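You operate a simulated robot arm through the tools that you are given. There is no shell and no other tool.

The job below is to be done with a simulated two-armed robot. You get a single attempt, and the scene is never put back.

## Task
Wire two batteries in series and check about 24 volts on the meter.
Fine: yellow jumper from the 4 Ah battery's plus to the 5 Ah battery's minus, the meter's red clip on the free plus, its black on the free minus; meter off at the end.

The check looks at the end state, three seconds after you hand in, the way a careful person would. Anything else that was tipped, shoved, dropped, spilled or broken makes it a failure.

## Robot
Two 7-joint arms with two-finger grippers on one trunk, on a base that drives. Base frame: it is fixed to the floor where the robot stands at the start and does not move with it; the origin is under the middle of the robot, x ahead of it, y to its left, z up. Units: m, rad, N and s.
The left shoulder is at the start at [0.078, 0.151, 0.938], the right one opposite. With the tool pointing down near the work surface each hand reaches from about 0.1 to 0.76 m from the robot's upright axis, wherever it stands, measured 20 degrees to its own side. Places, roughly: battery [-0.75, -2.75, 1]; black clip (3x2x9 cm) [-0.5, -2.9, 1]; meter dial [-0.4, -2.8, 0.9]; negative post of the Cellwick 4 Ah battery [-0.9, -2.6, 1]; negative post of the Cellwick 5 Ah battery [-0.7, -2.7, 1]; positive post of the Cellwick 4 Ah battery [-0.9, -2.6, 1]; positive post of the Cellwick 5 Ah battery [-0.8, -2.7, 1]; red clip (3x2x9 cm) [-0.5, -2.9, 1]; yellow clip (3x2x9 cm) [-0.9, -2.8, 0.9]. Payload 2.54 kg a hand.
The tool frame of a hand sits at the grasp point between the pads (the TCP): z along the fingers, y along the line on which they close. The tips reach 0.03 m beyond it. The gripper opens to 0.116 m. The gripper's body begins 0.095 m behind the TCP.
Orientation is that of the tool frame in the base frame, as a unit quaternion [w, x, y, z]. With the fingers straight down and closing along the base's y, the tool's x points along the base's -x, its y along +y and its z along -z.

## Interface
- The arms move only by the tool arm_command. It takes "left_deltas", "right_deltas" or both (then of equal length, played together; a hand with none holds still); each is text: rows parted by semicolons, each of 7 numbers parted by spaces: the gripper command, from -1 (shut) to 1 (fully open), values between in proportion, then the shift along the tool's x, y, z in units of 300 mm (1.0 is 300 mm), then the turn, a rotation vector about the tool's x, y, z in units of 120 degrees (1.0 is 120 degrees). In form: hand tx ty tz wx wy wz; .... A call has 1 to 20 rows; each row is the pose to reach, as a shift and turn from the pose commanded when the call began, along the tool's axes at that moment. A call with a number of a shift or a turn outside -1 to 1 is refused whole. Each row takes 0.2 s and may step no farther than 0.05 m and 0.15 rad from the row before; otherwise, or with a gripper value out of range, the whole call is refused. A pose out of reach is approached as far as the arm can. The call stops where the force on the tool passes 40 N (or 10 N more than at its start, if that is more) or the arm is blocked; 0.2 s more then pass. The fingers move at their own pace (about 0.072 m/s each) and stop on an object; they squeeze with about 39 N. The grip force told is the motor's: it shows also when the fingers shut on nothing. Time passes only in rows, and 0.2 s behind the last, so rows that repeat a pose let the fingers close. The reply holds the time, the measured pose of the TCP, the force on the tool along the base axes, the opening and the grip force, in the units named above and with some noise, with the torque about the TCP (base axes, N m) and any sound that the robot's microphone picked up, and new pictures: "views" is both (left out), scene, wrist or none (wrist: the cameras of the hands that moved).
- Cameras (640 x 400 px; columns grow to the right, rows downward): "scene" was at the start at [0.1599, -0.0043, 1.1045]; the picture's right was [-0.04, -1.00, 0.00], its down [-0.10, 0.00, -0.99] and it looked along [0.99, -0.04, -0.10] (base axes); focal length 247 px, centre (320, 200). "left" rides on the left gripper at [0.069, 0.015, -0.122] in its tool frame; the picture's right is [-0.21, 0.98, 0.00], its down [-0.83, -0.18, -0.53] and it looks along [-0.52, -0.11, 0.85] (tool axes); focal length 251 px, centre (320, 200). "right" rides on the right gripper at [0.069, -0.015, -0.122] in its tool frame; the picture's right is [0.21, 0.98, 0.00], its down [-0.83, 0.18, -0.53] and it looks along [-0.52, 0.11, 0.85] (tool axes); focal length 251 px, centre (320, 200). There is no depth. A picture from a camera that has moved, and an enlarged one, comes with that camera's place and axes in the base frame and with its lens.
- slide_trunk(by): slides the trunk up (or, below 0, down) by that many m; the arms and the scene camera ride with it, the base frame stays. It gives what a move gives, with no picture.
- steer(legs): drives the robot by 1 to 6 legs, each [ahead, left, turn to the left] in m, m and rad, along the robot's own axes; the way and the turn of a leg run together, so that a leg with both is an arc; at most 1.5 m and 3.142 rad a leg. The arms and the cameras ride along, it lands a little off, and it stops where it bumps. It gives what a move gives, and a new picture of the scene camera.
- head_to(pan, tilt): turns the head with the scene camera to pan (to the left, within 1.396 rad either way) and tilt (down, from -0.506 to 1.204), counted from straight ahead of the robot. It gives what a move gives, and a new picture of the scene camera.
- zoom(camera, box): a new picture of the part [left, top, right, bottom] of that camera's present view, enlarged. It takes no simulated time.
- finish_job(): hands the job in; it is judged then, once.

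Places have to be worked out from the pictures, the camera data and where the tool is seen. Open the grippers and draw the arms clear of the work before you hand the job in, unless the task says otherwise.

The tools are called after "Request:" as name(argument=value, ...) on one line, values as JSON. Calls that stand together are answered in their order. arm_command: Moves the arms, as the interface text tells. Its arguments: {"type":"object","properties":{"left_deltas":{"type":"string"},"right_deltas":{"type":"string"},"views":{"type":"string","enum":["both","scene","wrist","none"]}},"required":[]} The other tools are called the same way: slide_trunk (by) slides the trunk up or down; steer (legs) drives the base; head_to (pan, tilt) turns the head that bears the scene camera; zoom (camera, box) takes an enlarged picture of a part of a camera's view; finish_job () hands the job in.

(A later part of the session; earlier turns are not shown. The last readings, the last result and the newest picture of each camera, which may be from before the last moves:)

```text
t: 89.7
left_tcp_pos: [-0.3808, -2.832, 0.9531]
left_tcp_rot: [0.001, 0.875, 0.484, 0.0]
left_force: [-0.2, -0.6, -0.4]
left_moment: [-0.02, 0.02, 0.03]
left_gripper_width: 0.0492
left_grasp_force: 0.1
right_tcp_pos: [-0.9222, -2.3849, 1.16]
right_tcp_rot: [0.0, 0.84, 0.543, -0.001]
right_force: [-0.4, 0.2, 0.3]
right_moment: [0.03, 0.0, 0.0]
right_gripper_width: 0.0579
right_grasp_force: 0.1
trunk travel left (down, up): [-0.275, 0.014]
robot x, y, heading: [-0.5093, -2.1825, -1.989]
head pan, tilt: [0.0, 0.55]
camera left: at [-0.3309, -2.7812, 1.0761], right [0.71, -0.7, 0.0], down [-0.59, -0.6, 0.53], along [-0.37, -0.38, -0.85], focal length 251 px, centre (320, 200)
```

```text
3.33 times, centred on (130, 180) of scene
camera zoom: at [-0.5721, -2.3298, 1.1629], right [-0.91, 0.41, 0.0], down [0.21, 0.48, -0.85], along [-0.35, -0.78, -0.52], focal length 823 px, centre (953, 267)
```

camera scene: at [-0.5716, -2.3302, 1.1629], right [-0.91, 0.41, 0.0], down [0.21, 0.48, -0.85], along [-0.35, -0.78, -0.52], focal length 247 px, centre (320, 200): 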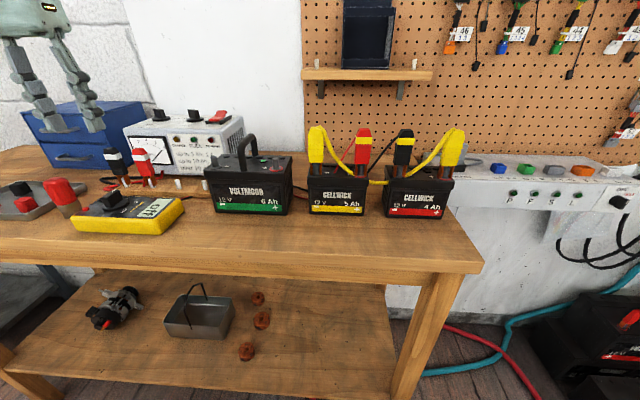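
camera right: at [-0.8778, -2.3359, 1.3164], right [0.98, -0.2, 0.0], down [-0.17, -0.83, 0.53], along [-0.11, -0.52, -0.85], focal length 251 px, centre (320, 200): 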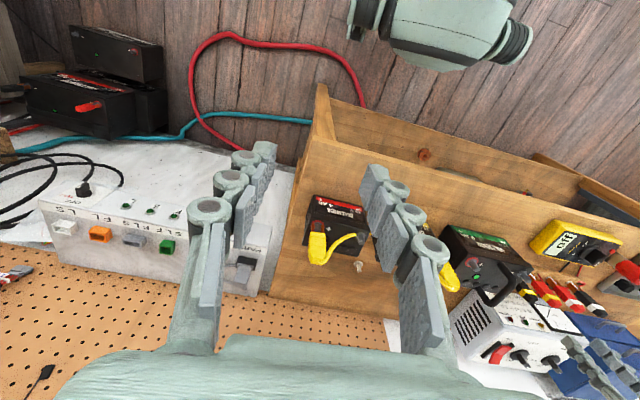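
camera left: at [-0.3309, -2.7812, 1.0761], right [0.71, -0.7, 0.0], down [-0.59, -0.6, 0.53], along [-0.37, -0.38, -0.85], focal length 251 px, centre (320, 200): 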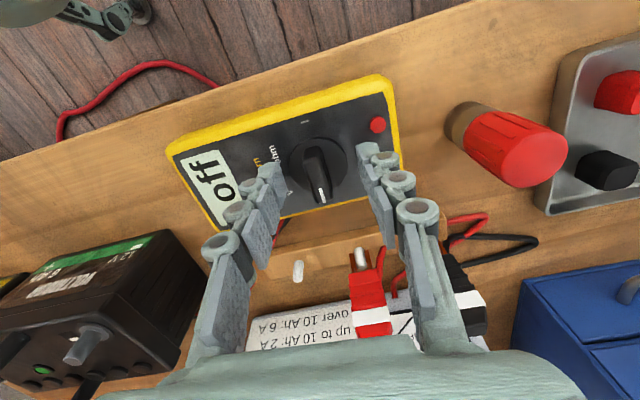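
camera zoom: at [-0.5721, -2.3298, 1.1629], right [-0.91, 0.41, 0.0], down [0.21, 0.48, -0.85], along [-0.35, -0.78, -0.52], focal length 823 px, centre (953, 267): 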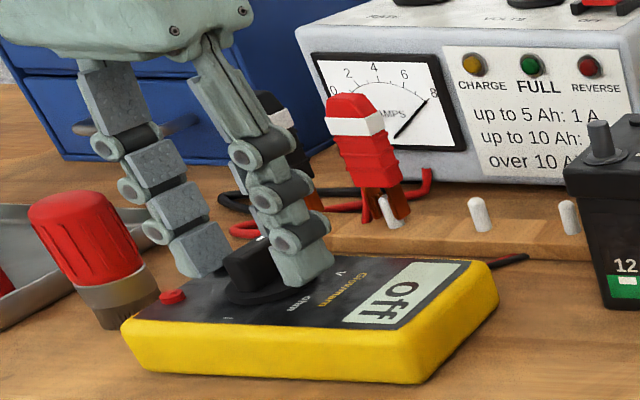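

The ridge is centred between the pads. I close on it.

Request:
arm_command(left_deltas="-0.5 0 0 0 0 0 0; -0.7 0 0 0 0 0 0; -1 0 0 0 0 0 0; -1 0 0 0 0 0 0; -1 0 0 0 0 0 0", views="wrist")

```text
t: 90.9
left_tcp_pos: [-0.3816, -2.8337, 0.9532]
left_tcp_rot: [0.0, 0.875, 0.484, -0.001]
left_force: [-1.4, 1.0, -0.2]
left_moment: [-0.03, 0.04, 0.0]
left_gripper_width: 0.0114
left_grasp_force: 38.6
right_tcp_pos: [-0.9221, -2.3846, 1.1588]
right_tcp_rot: [0.0, 0.839, 0.544, -0.001]
right_force: [0.2, 0.3, 0.0]
right_moment: [-0.02, -0.03, -0.02]
right_gripper_width: 0.0578
right_grasp_force: 0.0
trunk travel left (down, up): [-0.275, 0.014]
robot x, y, heading: [-0.5059, -2.1884, -1.988]
head pan, tilt: [0.0, 0.55]
camera left: at [-0.3311, -2.7813, 1.0762], right [0.71, -0.7, 0.0], down [-0.59, -0.6, 0.53], along [-0.37, -0.38, -0.85], focal length 251 px, centre (320, 200)
```

left: 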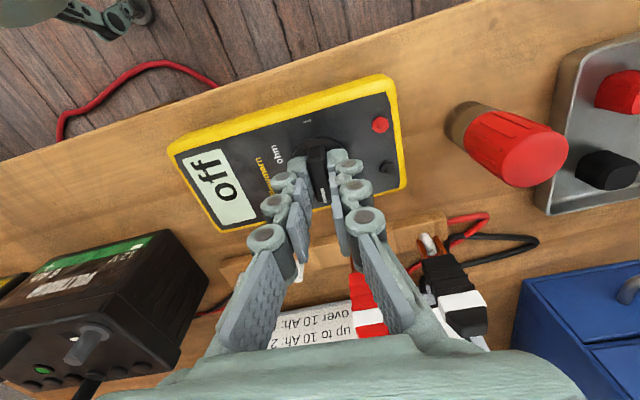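

Gripped the ridge (1.1 cm). I turn it clockwise in small steps, first ~30°, watching torque and the display.

Request:
arm_command(left_deltas="-1 0 0 0 0 0 0.06; -1 0 0 0 0 0 0.12; -1 0 0 0 0 0 0.18; -1 0 0 0 0 0 0.24; -1 0 0 0 0 0 0.26", views="both")

Request:
zoom(camera="scene", box=[60, 120, 220, 240])

```text
t: 92.1
left_tcp_pos: [-0.4107, -2.7895, 0.9529]
left_tcp_rot: [0.001, 0.956, 0.295, 0.001]
left_force: [1.5, -0.9, -0.1]
left_moment: [-0.02, 0.0, -0.01]
left_gripper_width: 0.011
left_grasp_force: 38.1
left hand out of reach, approached as far as the arm can: row 3, 4, 5
right_tcp_pos: [-0.9202, -2.3841, 1.1595]
right_tcp_rot: [0.0, 0.84, 0.543, 0.001]
right_force: [0.2, -0.3, -0.5]
right_moment: [0.0, -0.01, 0.0]
right_gripper_width: 0.0579
right_grasp_force: 0.2
trunk travel left (down, up): [-0.275, 0.014]
robot x, y, heading: [-0.5077, -2.1876, -1.991]
head pan, tilt: [0.0, 0.55]
camera scene: at [-0.5719, -2.3299, 1.1629], right [-0.91, 0.41, 0.0], down [0.21, 0.48, -0.85], along [-0.35, -0.78, -0.52], focal length 247 px, centre (320, 200)
camera left: at [-0.3449, -2.7616, 1.076], right [0.37, -0.93, 0.0], down [-0.78, -0.31, 0.53], along [-0.5, -0.2, -0.85], focal length 251 px, centre (320, 200)
```

scene: 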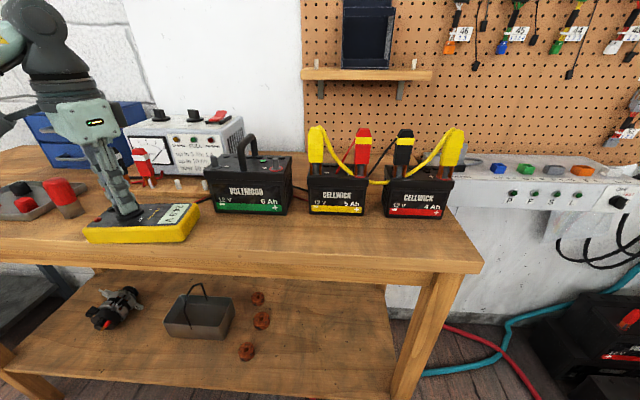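
left: 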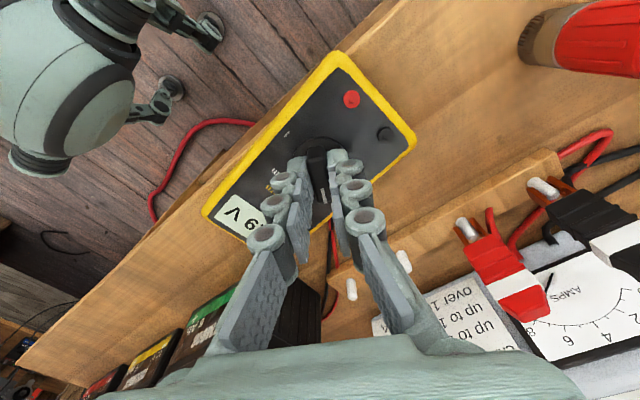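

```text
3.33 times, centred on (140, 180) of scene
camera zoom: at [-0.5719, -2.3299, 1.1629], right [-0.91, 0.41, 0.0], down [0.21, 0.48, -0.85], along [-0.35, -0.78, -0.52], focal length 823 px, centre (920, 267)
```

zoom: 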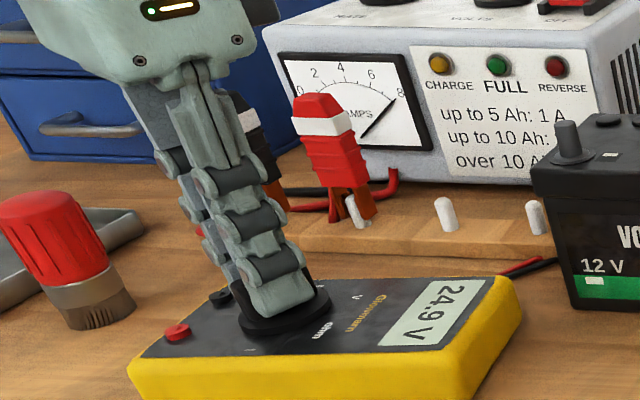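

The meter reads 24.9 V. But the wrist ran out of rotation and dragged the meter ~5 cm toward me, so I now reverse the motion: slide it back to where it was, then turn the dial back toward OFF.

Request:
arm_command(left_deltas="-1 0 0.02 0 0 0 -0.02; -1 0 0.045 0 0 0 -0.04; -1 0 0.07 0 0 0 -0.055; -1 -0.001 0.1 0 0 0 -0.065; -1 -0.002 0.13 0 0 0 -0.075; -1 -0.003 0.155 0 0 0 -0.08; -1 -0.003 0.177 0 0 0 -0.08", views="both")

Request:
zoom(camera="scene", box=[60, 120, 220, 240])

```text
t: 93.7
left_tcp_pos: [-0.3827, -2.832, 0.953]
left_tcp_rot: [0.001, 0.927, 0.375, -0.001]
left_force: [-3.4, 6.2, 6.9]
left_moment: [0.25, 0.1, 0.02]
left_gripper_width: 0.0111
left_grasp_force: 38.2
right_tcp_pos: [-0.9221, -2.3831, 1.1597]
right_tcp_rot: [-0.001, 0.84, 0.543, -0.001]
right_force: [-1.1, -0.3, 0.6]
right_moment: [0.0, 0.01, 0.02]
right_gripper_width: 0.0579
right_grasp_force: 0.1
trunk travel left (down, up): [-0.275, 0.014]
robot x, y, heading: [-0.5062, -2.184, -1.989]
head pan, tilt: [0.0, 0.55]
camera scene: at [-0.5725, -2.3286, 1.1631], right [-0.91, 0.41, 0.0], down [0.21, 0.48, -0.85], along [-0.35, -0.78, -0.52], focal length 247 px, centre (320, 200)
camera left: at [-0.3219, -2.7931, 1.0759], right [0.52, -0.85, 0.0], down [-0.72, -0.44, 0.54], along [-0.45, -0.28, -0.84], focal length 251 px, centre (320, 200)
```

scene: 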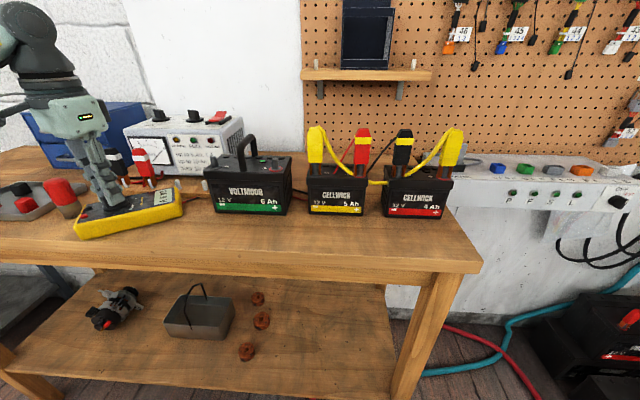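
left: 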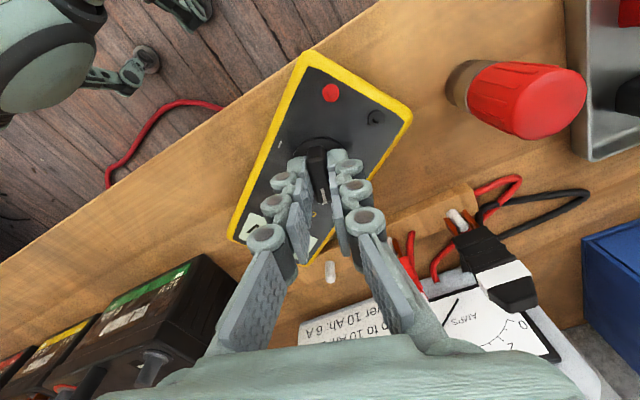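

```text
3.33 times, centred on (140, 180) of scene
camera zoom: at [-0.5725, -2.3286, 1.1631], right [-0.91, 0.41, 0.0], down [0.21, 0.48, -0.85], along [-0.35, -0.78, -0.52], focal length 823 px, centre (920, 267)
```

zoom: 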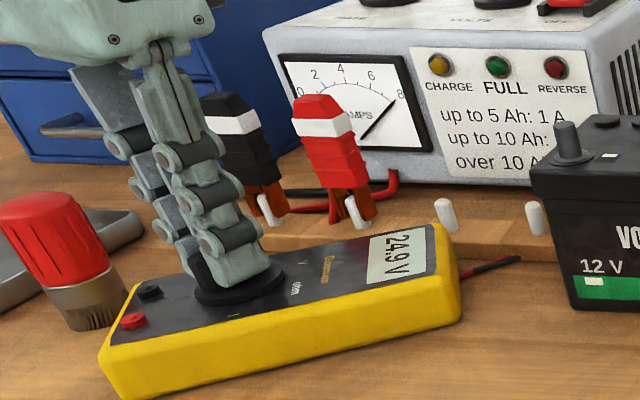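

The reading is 24.9 V, but the meter has swung ~27° counter-clockwise about the dial. I look closely at it and the clip strip before deciding how to set it straight.

Request:
zoom(camera="scene", box=[100, 170, 200, 240])

Request:
zoom(camera="left", box=[200, 40, 480, 300])

Request:
zoom(camera="right", box=[400, 150, 640, 330])

```text
5.71 times, centred on (150, 205) of scene
camera zoom: at [-0.5725, -2.3286, 1.1631], right [-0.91, 0.41, 0.0], down [0.21, 0.48, -0.85], along [-0.35, -0.78, -0.52], focal length 1411 px, centre (1291, 171)
```

zoom: 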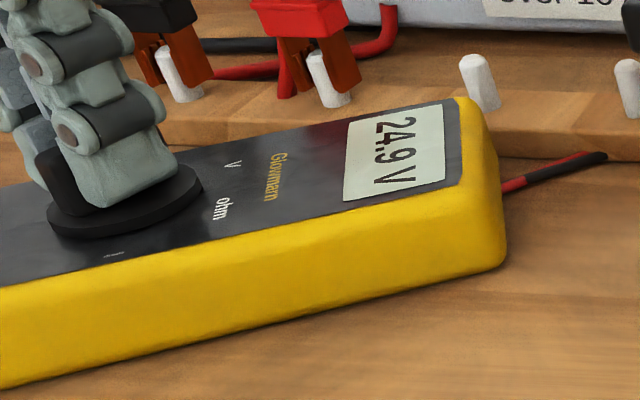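

```text
1.54 times, centred on (340, 170) of left
camera zoom: at [-0.3219, -2.7931, 1.0759], right [0.52, -0.85, 0.0], down [-0.72, -0.44, 0.54], along [-0.45, -0.28, -0.84], focal length 387 px, centre (289, 246)
```

zoom: 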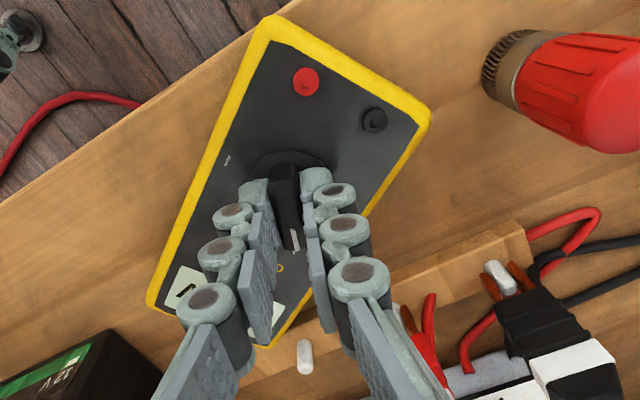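

```text
2.22 times, centred on (520, 240) of right
camera zoom: at [-0.9079, -2.3142, 1.2809], right [0.98, -0.2, 0.0], down [-0.17, -0.83, 0.53], along [-0.11, -0.52, -0.85], focal length 559 px, centre (-124, 111)
```

zoom: 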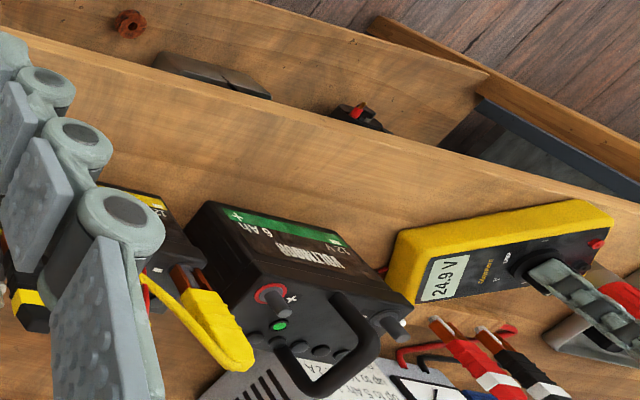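

The meter is clear of the strip by about 1 cm. I press down lightly on the dial (to keep the meter from turning) before rotating counter-clockwise back to OFF.

Request:
arm_command(left_deltas="-1 0 0 0.006 0 0 0; -1 0 0 0.012 0 0 0; -1 0 0 0.012 0 0 0", views="none")

```text
t: 94.5
left_tcp_pos: [-0.3822, -2.8308, 0.9522]
left_tcp_rot: [0.004, 0.927, 0.376, -0.002]
left_force: [-0.1, -0.9, 30.0]
left_moment: [0.02, 0.11, -0.02]
left_gripper_width: 0.0113
left_grasp_force: 38.8
right_tcp_pos: [-0.9216, -2.3814, 1.1604]
right_tcp_rot: [0.0, 0.84, 0.543, 0.0]
right_force: [-0.1, 0.7, 0.3]
right_moment: [0.0, 0.0, 0.04]
right_gripper_width: 0.0581
right_grasp_force: 0.1
trunk travel left (down, up): [-0.275, 0.014]
robot x, y, heading: [-0.5074, -2.1852, -1.988]
head pan, tilt: [0.0, 0.55]
```

Pressing with 30 N. Now I rotate counter-clockwise ~20° and check the display.

Request:
arm_command(left_deltas="-1 0 0 0 0 0 -0.055; -1 0 0 0 0 0 -0.11; -1 0 0 0 0 0 -0.165; -1 0 0 0 0 0 -0.165", views="both")

Request:
zoom(camera="scene", box=[60, 150, 220, 250])

```text
t: 95.5
left_tcp_pos: [-0.3823, -2.8307, 0.9526]
left_tcp_rot: [0.003, 0.85, 0.527, -0.002]
left_force: [-4.0, 4.5, 29.6]
left_moment: [0.02, 0.16, 0.01]
left_gripper_width: 0.0115
left_grasp_force: 38.2
right_tcp_pos: [-0.9223, -2.3806, 1.1596]
right_tcp_rot: [0.001, 0.84, 0.543, 0.0]
right_force: [-0.5, 0.4, -0.1]
right_moment: [-0.01, 0.03, -0.01]
right_gripper_width: 0.0583
right_grasp_force: 0.1
trunk travel left (down, up): [-0.275, 0.014]
robot x, y, heading: [-0.5093, -2.1877, -1.99]
head pan, tilt: [0.0, 0.55]
camera scene: at [-0.5729, -2.3268, 1.1634], right [-0.91, 0.41, 0.0], down [0.21, 0.47, -0.85], along [-0.35, -0.78, -0.52], focal length 247 px, centre (320, 200)
camera left: at [-0.3381, -2.7743, 1.0741], right [0.78, -0.62, 0.0], down [-0.53, -0.66, 0.54], along [-0.33, -0.42, -0.84], focal length 251 px, centre (320, 200)
```

scene: 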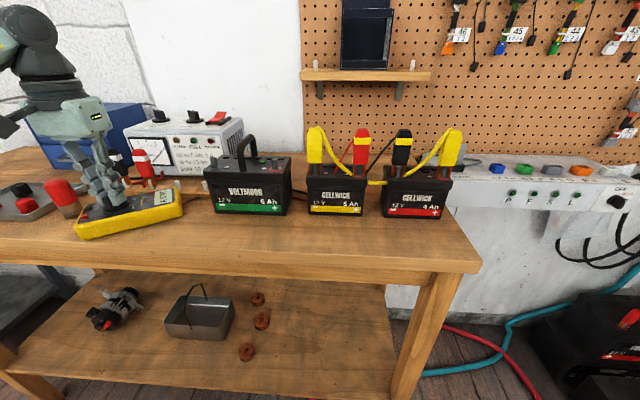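
left: 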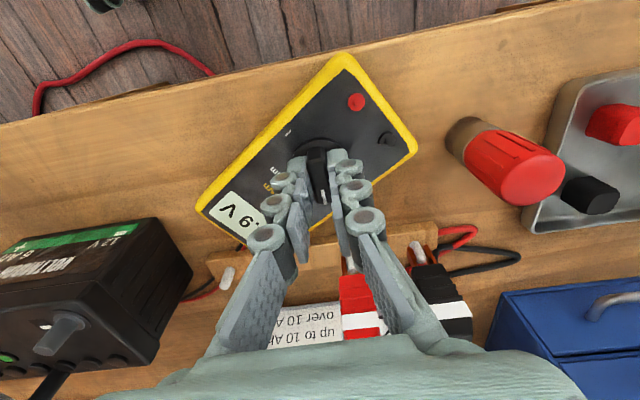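

```text
4.00 times, centred on (140, 200) of scene
camera zoom: at [-0.5729, -2.3268, 1.1634], right [-0.91, 0.41, 0.0], down [0.21, 0.47, -0.85], along [-0.35, -0.78, -0.52], focal length 988 px, centre (1040, 200)
```

zoom: 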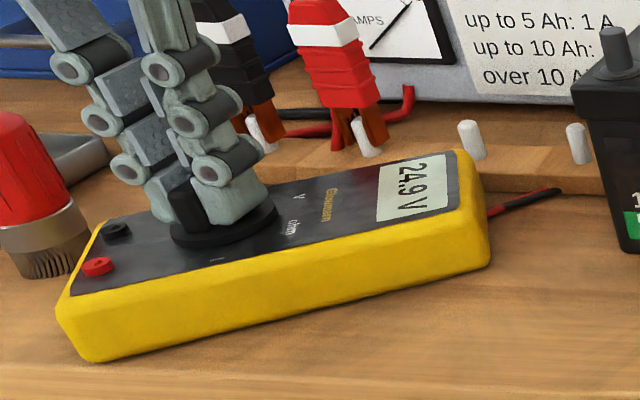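

The meter stays put while the dial turns; it still shows 24.9 V. I continue counter-clockwise another ~13°.

Request:
arm_command(left_deltas="-1 0 0 0 0 0 -0.055; -1 0 0 0 0 0 -0.11; -1 0 0 0 0 0 -0.11", views="wrist")

Request:
zoom(camera="scene", box=[60, 150, 220, 250])

```text
t: 96.3
left_tcp_pos: [-0.3832, -2.8328, 0.9518]
left_tcp_rot: [0.003, 0.783, 0.622, -0.002]
left_force: [-8.7, 4.2, 27.6]
left_moment: [0.2, 0.23, 0.03]
left_gripper_width: 0.0112
left_grasp_force: 38.7
right_tcp_pos: [-0.9225, -2.3818, 1.1595]
right_tcp_rot: [0.001, 0.84, 0.543, 0.0]
right_force: [-0.1, -0.6, 1.0]
right_moment: [0.03, -0.01, 0.0]
right_gripper_width: 0.0582
right_grasp_force: 0.0
trunk travel left (down, up): [-0.275, 0.014]
robot x, y, heading: [-0.5102, -2.1839, -1.988]
head pan, tilt: [0.0, 0.55]
camera left: at [-0.3522, -2.7656, 1.074], right [0.9, -0.43, 0.0], down [-0.36, -0.76, 0.54], along [-0.23, -0.49, -0.84], focal length 251 px, centre (320, 200)
```

left: 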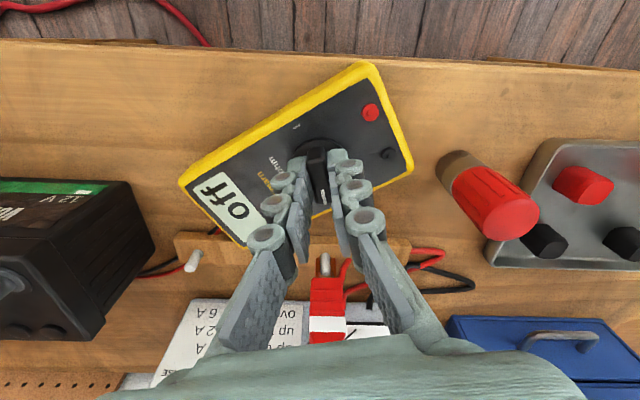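

```text
4.00 times, centred on (140, 200) of scene
camera zoom: at [-0.5733, -2.327, 1.1633], right [-0.91, 0.41, 0.0], down [0.21, 0.47, -0.85], along [-0.35, -0.78, -0.52], focal length 988 px, centre (1040, 200)
```

zoom: 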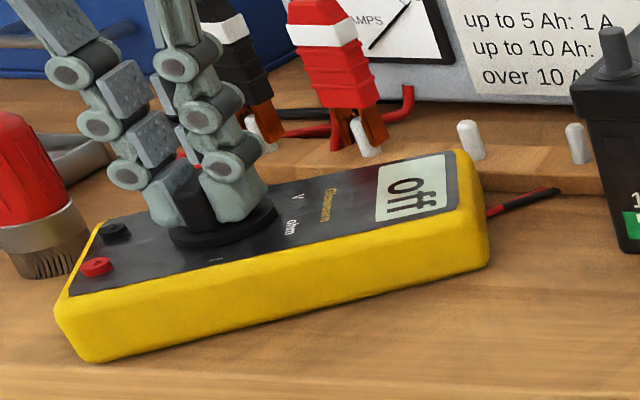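

The display now reads "off". I turn ~8° more to centre the dial on OFF, ease the pressure, then release and rise to inspect.

Request:
arm_command(left_deltas="-1 0 0 0 0 0 -0.035; -1 0 0 0 0 0 -0.067; -1 0 0 -0.01 0 0 -0.067; -0.6 0 0 -0.01 0 0 -0.067; -0.3 0 0 -0.01 0 0 -0.067; -0.15 0 0 -0.01 0 0 -0.067; -0.15 0 0 -0.1 0 0 -0.067; -0.15 0 0 -0.25 0 0 -0.067; -0.15 0 0 -0.4 0 0 -0.067", views="both")

Request:
zoom(camera="left", box=[200, 20, 440, 220])

```text
t: 98.3
left_tcp_pos: [-0.3801, -2.8326, 1.0716]
left_tcp_rot: [0.002, 0.737, 0.676, 0.0]
left_force: [0.1, -0.6, -0.4]
left_moment: [-0.01, 0.01, 0.0]
left_gripper_width: 0.0494
left_grasp_force: 0.0
right_tcp_pos: [-0.9215, -2.3829, 1.1589]
right_tcp_rot: [0.0, 0.84, 0.543, 0.0]
right_force: [0.6, 0.1, 0.0]
right_moment: [0.01, 0.01, 0.0]
right_gripper_width: 0.0582
right_grasp_force: 0.1
trunk travel left (down, up): [-0.275, 0.014]
robot x, y, heading: [-0.5099, -2.1846, -1.993]
head pan, tilt: [0.0, 0.55]
camera scene: at [-0.5723, -2.3292, 1.1629], right [-0.91, 0.41, 0.0], down [0.21, 0.48, -0.85], along [-0.35, -0.78, -0.52], focal length 247 px, centre (320, 200)
camera left: at [-0.3585, -2.7636, 1.1938], right [0.95, -0.3, 0.0], down [-0.25, -0.81, 0.54], along [-0.16, -0.51, -0.84], focal length 251 px, centre (320, 200)
```

scene: 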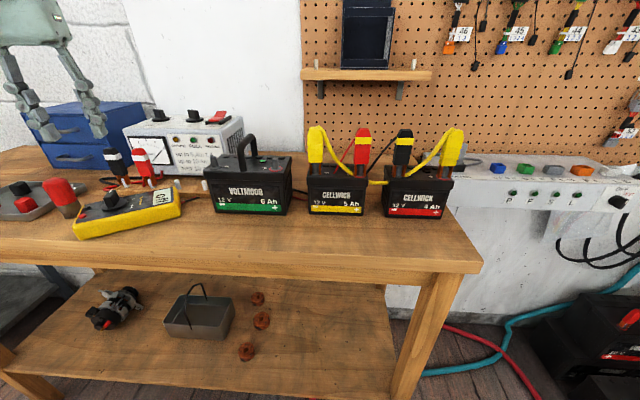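
left: 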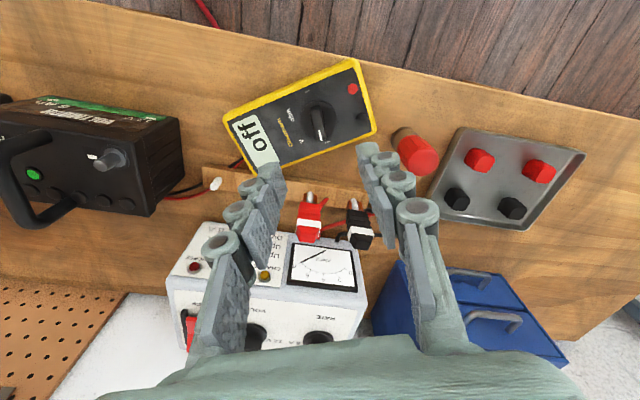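

```text
2.00 times, centred on (320, 120) of left
camera zoom: at [-0.3585, -2.7636, 1.1938], right [0.95, -0.3, 0.0], down [-0.25, -0.81, 0.54], along [-0.16, -0.51, -0.84], focal length 503 px, centre (320, 360)
```

zoom: 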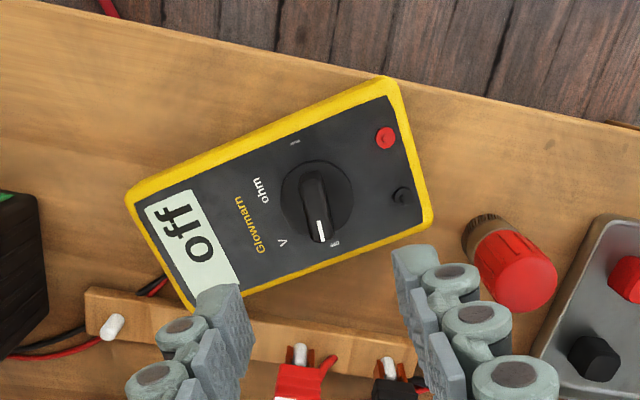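

Meter is off and upright, but turned ~33° from its original lie. I'd like to straighten it by gripping its body across the short side, so I first test in free air whether the wrist can turn counter-clockwise that far.

Request:
arm_command(left_deltas="0 0 0 -0.1 0 0 0; 0.3 0 0 -0.2 0 0 -0.065; 0.6 0 0 -0.2 0 0 -0.13; 0.9 0 0 -0.2 0 0 -0.195; 0.9 0 0 -0.2 0 0 -0.26; 0.9 0 0 -0.2 0 0 -0.325; 0.9 0 0 -0.2 0 0 -0.39; 0.9 0 0 -0.2 0 0 -0.455; 0.9 0 0 -0.2 0 0 -0.52", views="none")

```text
t: 100.3
left_tcp_pos: [-0.3818, -2.8345, 1.1303]
left_tcp_rot: [0.0, 0.279, 0.96, -0.001]
left_force: [0.1, 0.3, 0.0]
left_moment: [-0.02, 0.02, 0.02]
left_gripper_width: 0.1101
left_grasp_force: 0.1
right_tcp_pos: [-0.9212, -2.3852, 1.159]
right_tcp_rot: [0.0, 0.84, 0.543, 0.0]
right_force: [0.3, 0.0, 0.8]
right_moment: [0.0, 0.0, 0.02]
right_gripper_width: 0.0578
right_grasp_force: 0.1
trunk travel left (down, up): [-0.275, 0.014]
robot x, y, heading: [-0.5078, -2.1862, -1.986]
head pan, tilt: [0.0, 0.55]
```

Rotation is available (now 148°). I continue to ~184°, matching the meter's present lie, and look.

Request:
arm_command(left_deltas="0.9 0 0 0 0 0 -0.065; 0.9 0 0 0 0 0 -0.13; 0.9 0 0 0 0 0 -0.195; 0.9 0 0 0 0 0 -0.26; 0.9 0 0 0 0 0 -0.308; 0.9 0 0 0 0 0 -0.308", views="both")

```text
t: 101.7
left_tcp_pos: [-0.381, -2.832, 1.1298]
left_tcp_rot: [-0.001, -0.039, 0.999, -0.001]
left_force: [-0.3, -0.2, 0.3]
left_moment: [-0.02, 0.01, 0.03]
left_gripper_width: 0.1101
left_grasp_force: 0.0
right_tcp_pos: [-0.9207, -2.3847, 1.1598]
right_tcp_rot: [0.0, 0.839, 0.544, 0.0]
right_force: [0.3, 0.5, -0.3]
right_moment: [0.01, 0.02, -0.02]
right_gripper_width: 0.0579
right_grasp_force: 0.0
trunk travel left (down, up): [-0.275, 0.014]
robot x, y, heading: [-0.5092, -2.1832, -1.989]
head pan, tilt: [0.0, 0.55]
camera scene: at [-0.572, -2.3299, 1.1629], right [-0.91, 0.41, 0.0], down [0.21, 0.48, -0.85], along [-0.35, -0.78, -0.52], focal length 247 px, centre (320, 200)
camera left: at [-0.4514, -2.8213, 1.252], right [0.14, 0.99, 0.0], down [0.84, -0.12, 0.53], along [0.53, -0.08, -0.84], focal length 251 px, centre (320, 200)
```

scene: 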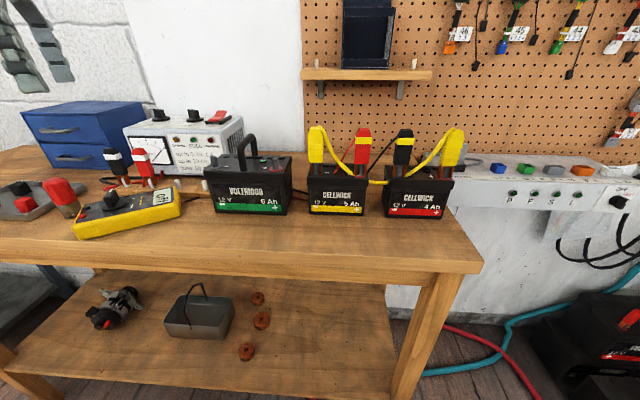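
left: 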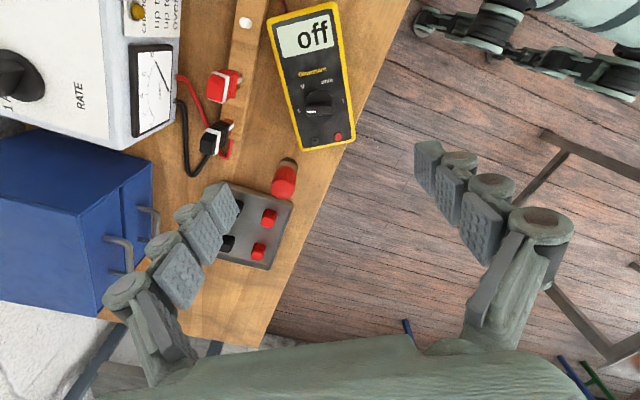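

The wrist reaches 184°, aligned with the meter (centre ~[-0.402,-2.831], 7.8 cm wide). I centre over its body with the gripper nearly fully open and descend to z≈1.0 to verify the fingers straddle it.

Request:
arm_command(left_deltas="0.9 0.069 0.008 0.08 0 0 0; 0.9 0.069 0.008 0.2 0 0 0; 0.9 0.069 0.008 0.32 0 0 0; 0.9 0.069 0.008 0.43 0 0 0; 0.9 0.069 0.008 0.43 0 0 0", views="both")

Request:
zoom(camera="scene", box=[50, 120, 210, 240])

```text
t: 102.9
left_tcp_pos: [-0.4032, -2.8304, 1.0013]
left_tcp_rot: [0.0, -0.038, 0.999, -0.001]
left_force: [0.4, -0.2, -0.6]
left_moment: [-0.02, 0.01, 0.01]
left_gripper_width: 0.1103
left_grasp_force: 0.1
right_tcp_pos: [-0.9218, -2.3841, 1.1593]
right_tcp_rot: [0.0, 0.839, 0.544, 0.0]
right_force: [-0.4, -0.5, 0.3]
right_moment: [0.0, 0.01, -0.01]
right_gripper_width: 0.058
right_grasp_force: 0.1
trunk travel left (down, up): [-0.275, 0.014]
robot x, y, heading: [-0.5079, -2.185, -1.987]
head pan, tilt: [0.0, 0.55]
camera scene: at [-0.5721, -2.3297, 1.1629], right [-0.91, 0.41, 0.0], down [0.21, 0.48, -0.85], along [-0.35, -0.78, -0.52], focal length 247 px, centre (320, 200)
camera left: at [-0.4725, -2.8196, 1.1233], right [0.14, 0.99, 0.0], down [0.84, -0.12, 0.53], along [0.53, -0.08, -0.84], focal length 251 px, centre (320, 200)
```

scene: 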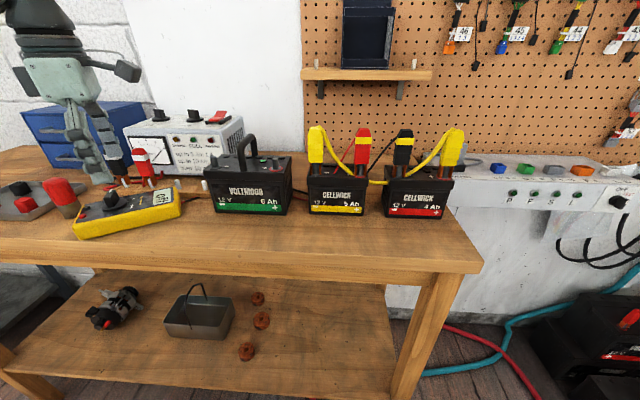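
left: 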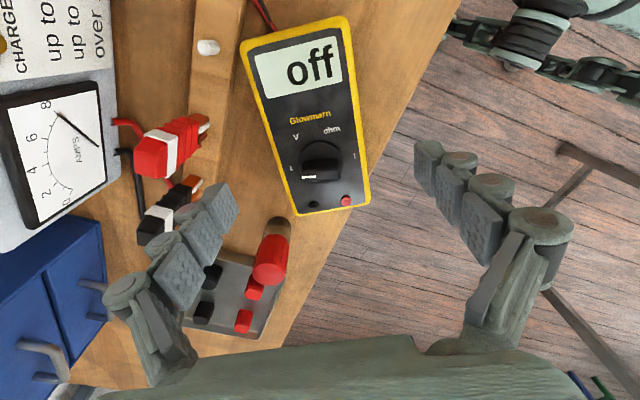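

```text
3.33 times, centred on (130, 180) of scene
camera zoom: at [-0.5721, -2.3297, 1.1629], right [-0.91, 0.41, 0.0], down [0.21, 0.48, -0.85], along [-0.35, -0.78, -0.52], focal length 823 px, centre (953, 267)
```

zoom: 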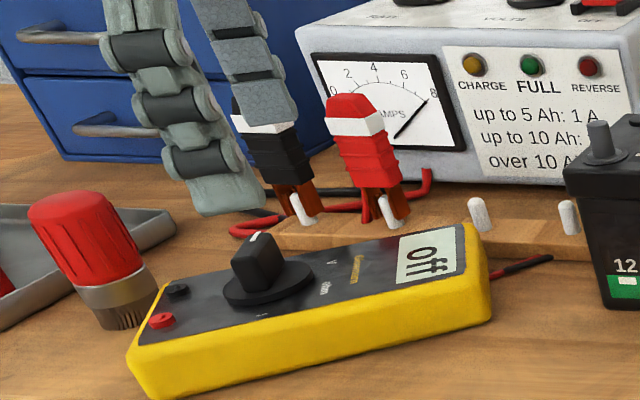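

The fingers straddle the meter; its midline is ~4 mm farther back. I narrow to 10 cm, shift 4 mm and descend so the pads flank the meter body (TCP z≈0.915).

Request:
arm_command(left_deltas="0.72 0 -0.013 0 0 0 0; 0.72 0 -0.013 0.07 0 0 0; 0.72 0 -0.013 0.14 0 0 0; 0.72 0 -0.013 0.21 0 0 0; 0.72 0 -0.013 0.285 0 0 0; 0.72 0 -0.013 0.285 0 0 0", views="both")

Request:
zoom(camera="scene", box=[50, 120, 210, 240])

```text
t: 104.3
left_tcp_pos: [-0.4024, -2.8371, 0.9156]
left_tcp_rot: [-0.001, -0.038, 0.999, -0.003]
left_force: [-0.5, -0.5, -0.1]
left_moment: [0.04, 0.01, -0.01]
left_gripper_width: 0.0999
left_grasp_force: 0.1
right_tcp_pos: [-0.9224, -2.3842, 1.1601]
right_tcp_rot: [0.0, 0.839, 0.544, 0.0]
right_force: [0.5, -1.0, 0.3]
right_moment: [-0.01, -0.01, 0.01]
right_gripper_width: 0.0579
right_grasp_force: 0.0
trunk travel left (down, up): [-0.275, 0.014]
robot x, y, heading: [-0.5052, -2.1843, -1.988]
head pan, tilt: [0.0, 0.55]
camera scene: at [-0.5721, -2.3298, 1.1629], right [-0.91, 0.41, 0.0], down [0.21, 0.48, -0.85], along [-0.35, -0.78, -0.52], focal length 247 px, centre (320, 200)
camera left: at [-0.4722, -2.825, 1.0377], right [0.14, 0.99, 0.0], down [0.84, -0.12, 0.53], along [0.53, -0.08, -0.85], focal length 251 px, centre (320, 200)
```

scene: 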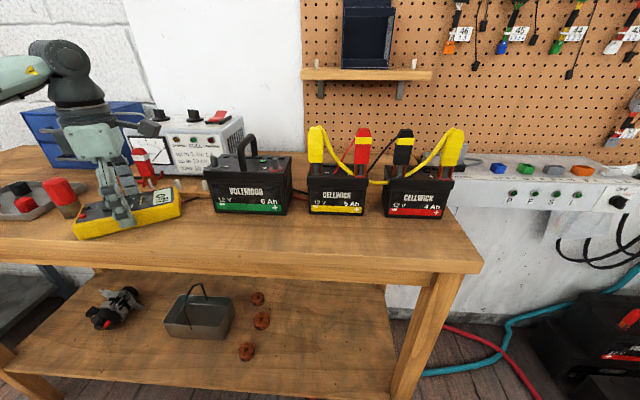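
left: 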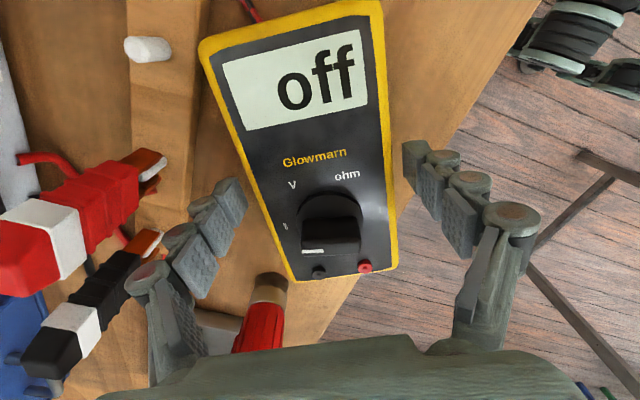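

```text
3.33 times, centred on (130, 180) of scene
camera zoom: at [-0.5721, -2.3298, 1.1629], right [-0.91, 0.41, 0.0], down [0.21, 0.48, -0.85], along [-0.35, -0.78, -0.52], focal length 823 px, centre (953, 267)
```

zoom: 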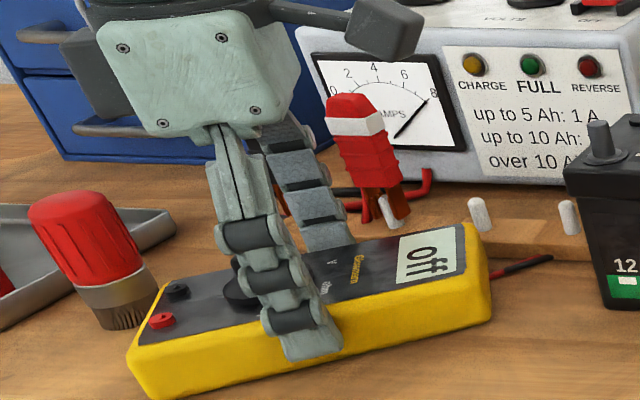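

Fingers flank both long sides. I close on the meter body.

Request:
arm_command(left_deltas="0.5 0 0 0 0 0 0; 0.3 0 0 0 0 0 0; 0 0 0 0 0 0 0; -0.2 0 0 0 0 0 0; -0.2 0 0 0 0 0 0", views="wrist")

```text
t: 105.5
left_tcp_pos: [-0.4018, -2.8351, 0.9159]
left_tcp_rot: [-0.001, -0.038, 0.999, -0.001]
left_force: [0.5, 4.8, 3.9]
left_moment: [0.54, 0.02, -0.09]
left_gripper_width: 0.0816
left_grasp_force: 38.7
right_tcp_pos: [-0.922, -2.383, 1.1592]
right_tcp_rot: [0.0, 0.84, 0.543, 0.0]
right_force: [0.5, -1.0, -1.0]
right_moment: [-0.01, 0.02, 0.02]
right_gripper_width: 0.058
right_grasp_force: 0.0
trunk travel left (down, up): [-0.275, 0.014]
robot x, y, heading: [-0.5053, -2.1831, -1.987]
head pan, tilt: [0.0, 0.55]
camera left: at [-0.4724, -2.8241, 1.0386], right [0.14, 0.99, 0.0], down [0.84, -0.12, 0.53], along [0.53, -0.08, -0.84], focal length 251 px, centre (320, 200)
```

left: 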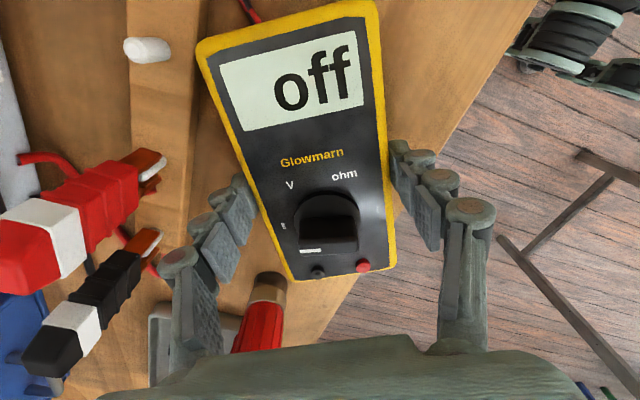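

Gripped (8.2 cm). I lift 3 mm, rotate clockwise 33° back to its original lie with a small shift, and set it down.

Request:
arm_command(left_deltas="-0.2 0 0 -0.01 0 0 0; -0.2 0 0 -0.012 0 0 0.05; -0.2 -0.003 -0.004 -0.012 0 0 0.1; -0.2 -0.006 -0.008 -0.012 0 0 0.15; -0.2 -0.009 -0.012 -0.012 0 0 0.2; -0.2 -0.012 -0.017 -0.012 0 0 0.25; -0.2 -0.012 -0.017 -0.012 0 0 0.2757; -0.2 -0.012 -0.017 -0.012 0 0 0.2757", views="both")

Request:
zoom(camera="scene", box=[50, 120, 210, 240])

```text
t: 107.3
left_tcp_pos: [-0.3967, -2.8413, 0.9184]
left_tcp_rot: [0.001, 0.249, 0.969, -0.001]
left_force: [-0.4, 0.3, -3.1]
left_moment: [-0.03, -0.01, 0.02]
left_gripper_width: 0.0813
left_grasp_force: 39.2
right_tcp_pos: [-0.9213, -2.3846, 1.1587]
right_tcp_rot: [-0.001, 0.839, 0.544, 0.0]
right_force: [-1.0, -0.5, -0.1]
right_moment: [0.04, 0.01, 0.01]
right_gripper_width: 0.058
right_grasp_force: 0.1
trunk travel left (down, up): [-0.275, 0.014]
robot x, y, heading: [-0.5087, -2.189, -1.991]
head pan, tilt: [0.0, 0.55]
camera scene: at [-0.572, -2.3302, 1.1628], right [-0.91, 0.41, 0.0], down [0.21, 0.48, -0.85], along [-0.35, -0.78, -0.52], focal length 247 px, centre (320, 200)
camera left: at [-0.4503, -2.7937, 1.0405], right [0.66, 0.75, 0.0], down [0.64, -0.56, 0.54], along [0.4, -0.35, -0.84], focal length 251 px, centre (320, 200)
```

scene: 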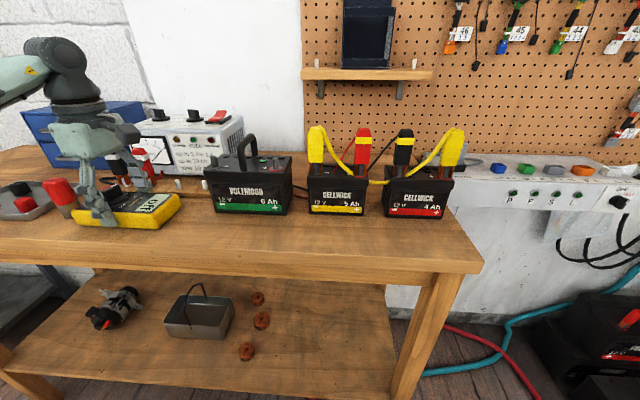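
left: 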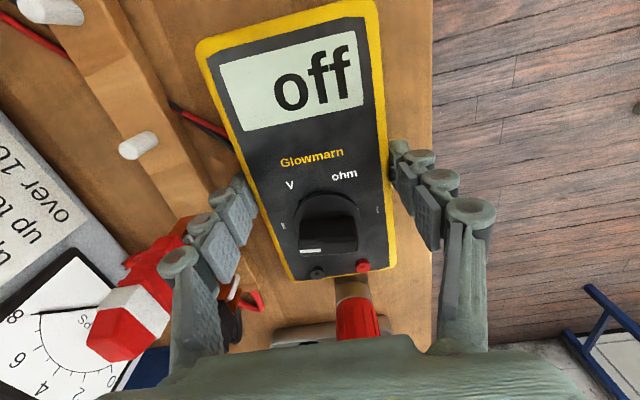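

```text
3.33 times, centred on (130, 180) of scene
camera zoom: at [-0.572, -2.3302, 1.1628], right [-0.91, 0.41, 0.0], down [0.21, 0.48, -0.85], along [-0.35, -0.78, -0.52], focal length 823 px, centre (953, 267)
```

zoom: 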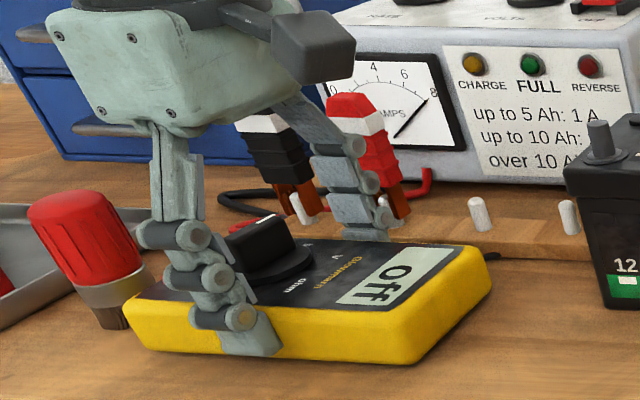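

The meter is back in its original lie and still off. I shift it 6 mm toward me, set it down, open the fingers only slightly and rise.

Request:
arm_command(left_deltas="-0.2 0 0.01 0 0 0 0; -0.2 0 0.02 0 0 0 0; -0.2 0 0.02 0.006 0 0 0; -0.2 0 0.02 0.011 0 0 0; 0.45 0 0.02 0.011 0 0 0; 0.5 0 0.02 0.011 0 0 0; 0.52 0 0.02 0.011 0 0 0", views="both")

Request:
zoom(camera="scene", box=[50, 120, 210, 240])

```text
t: 108.9
left_tcp_pos: [-0.3943, -2.8364, 0.9152]
left_tcp_rot: [0.0, 0.249, 0.968, -0.002]
left_force: [-0.3, -0.4, -0.8]
left_moment: [-0.05, -0.01, 0.01]
left_gripper_width: 0.088
left_grasp_force: 0.0
right_tcp_pos: [-0.9214, -2.3848, 1.1602]
right_tcp_rot: [-0.001, 0.84, 0.543, 0.0]
right_force: [-0.3, -0.3, -0.1]
right_moment: [-0.03, 0.01, -0.01]
right_gripper_width: 0.0579
right_grasp_force: 0.1
trunk travel left (down, up): [-0.275, 0.014]
robot x, y, heading: [-0.5058, -2.1862, -1.987]
head pan, tilt: [0.0, 0.55]
camera scene: at [-0.572, -2.3299, 1.1629], right [-0.91, 0.41, 0.0], down [0.21, 0.48, -0.85], along [-0.35, -0.78, -0.52], focal length 247 px, centre (320, 200)
camera left: at [-0.4479, -2.7884, 1.0372], right [0.66, 0.75, 0.0], down [0.64, -0.56, 0.54], along [0.4, -0.35, -0.84], focal length 251 px, centre (320, 200)
```

scene: 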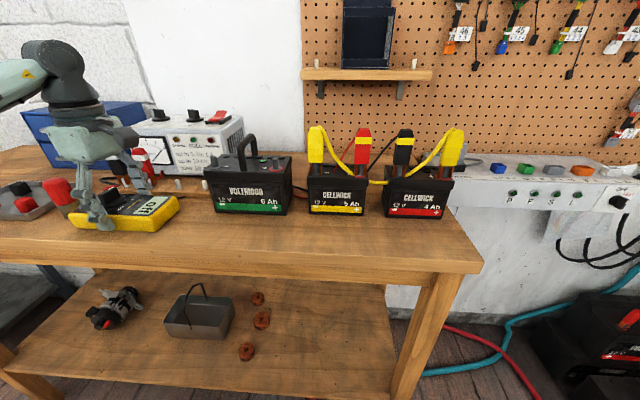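
left: 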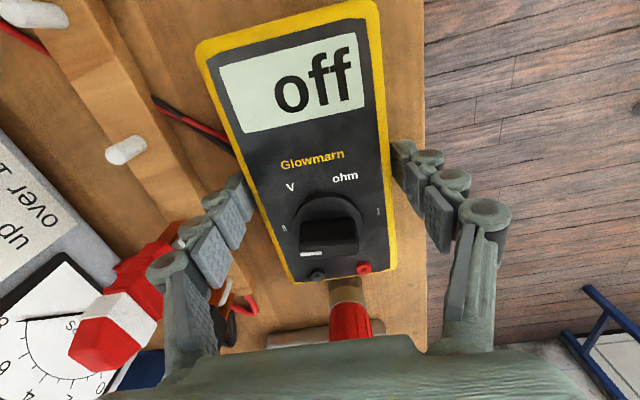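

```text
3.33 times, centred on (130, 180) of scene
camera zoom: at [-0.572, -2.3299, 1.1629], right [-0.91, 0.41, 0.0], down [0.21, 0.48, -0.85], along [-0.35, -0.78, -0.52], focal length 823 px, centre (953, 267)
```

zoom: 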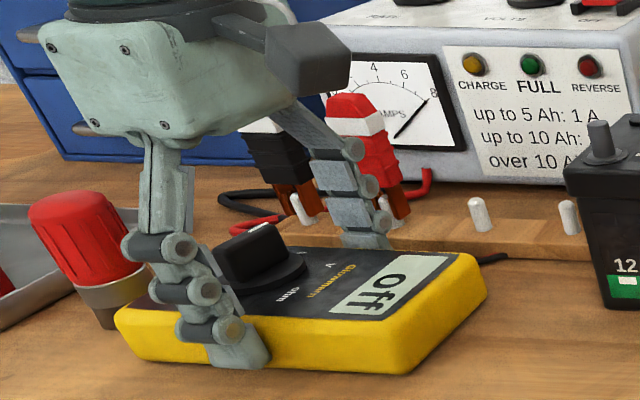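

Released with the meter flat on the bench. I lift the left hand straight up.

Request:
arm_command(left_deltas="0.52 0 0 -0.03 0 0 0; 0.52 0 0 -0.1 0 0 0; 0.52 0 0 -0.2 0 0 0; 0.52 0 0 -0.32 0 0 0; 0.52 0 0 -0.45 0 0 0; 0.52 0 0 -0.6 0 0 0", views="both")

Request:
zoom(camera="left", box=[220, 0, 420, 160])

Request:
zoom(camera="scene", box=[40, 120, 220, 240])

```text
t: 110.3
left_tcp_pos: [-0.3959, -2.8354, 1.0945]
left_tcp_rot: [0.0, 0.25, 0.968, -0.001]
left_force: [-0.2, 0.2, -0.8]
left_moment: [0.03, 0.0, -0.02]
left_gripper_width: 0.0883
left_grasp_force: 0.0
right_tcp_pos: [-0.9217, -2.3831, 1.159]
right_tcp_rot: [-0.001, 0.84, 0.543, 0.0]
right_force: [-0.4, -0.2, -0.5]
right_moment: [-0.01, -0.01, 0.0]
right_gripper_width: 0.0579
right_grasp_force: 0.0
trunk travel left (down, up): [-0.275, 0.014]
robot x, y, heading: [-0.5095, -2.1817, -1.991]
head pan, tilt: [0.0, 0.55]
camera scene: at [-0.5724, -2.3291, 1.1629], right [-0.91, 0.41, 0.0], down [0.21, 0.48, -0.85], along [-0.35, -0.78, -0.52], focal length 247 px, centre (320, 200)
camera left: at [-0.4492, -2.7871, 1.2165], right [0.66, 0.75, 0.0], down [0.64, -0.56, 0.54], along [0.4, -0.35, -0.84], focal length 251 px, centre (320, 200)
```

scene: 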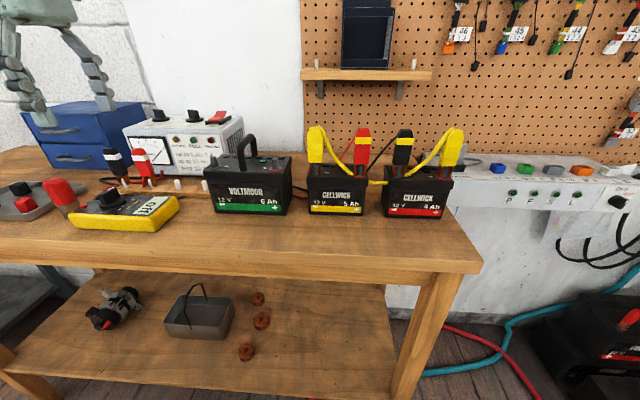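
left: 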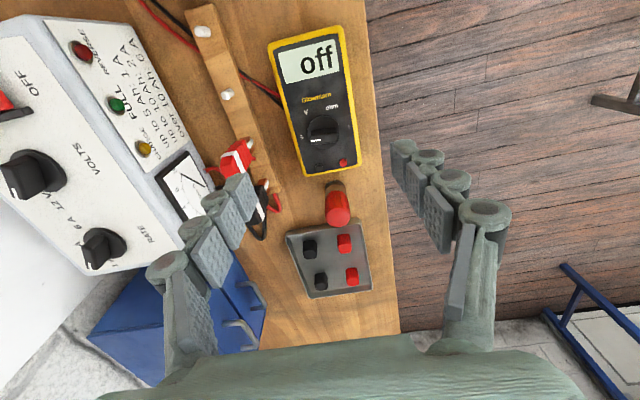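

```text
2.50 times, centred on (320, 80) of left
camera zoom: at [-0.4492, -2.7871, 1.2165], right [0.66, 0.75, 0.0], down [0.64, -0.56, 0.54], along [0.4, -0.35, -0.84], focal length 629 px, centre (320, 500)
```

zoom: 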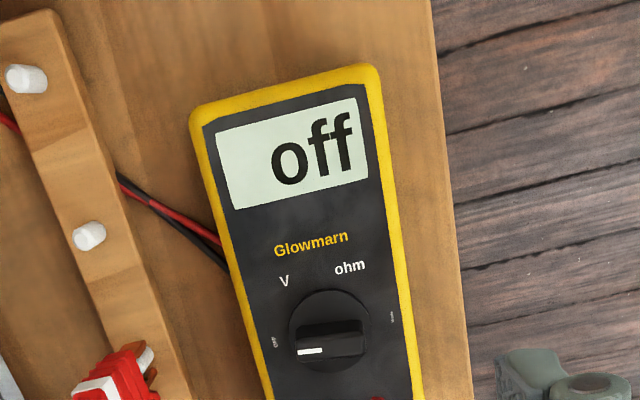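

```text
3.33 times, centred on (130, 180) of scene
camera zoom: at [-0.5724, -2.3291, 1.1629], right [-0.91, 0.41, 0.0], down [0.21, 0.48, -0.85], along [-0.35, -0.78, -0.52], focal length 823 px, centre (953, 267)
```

zoom: 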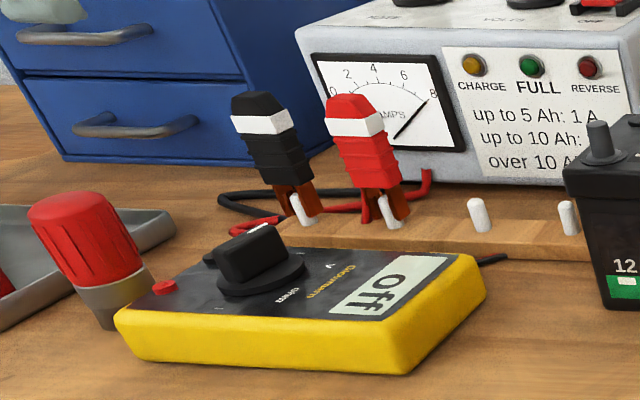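

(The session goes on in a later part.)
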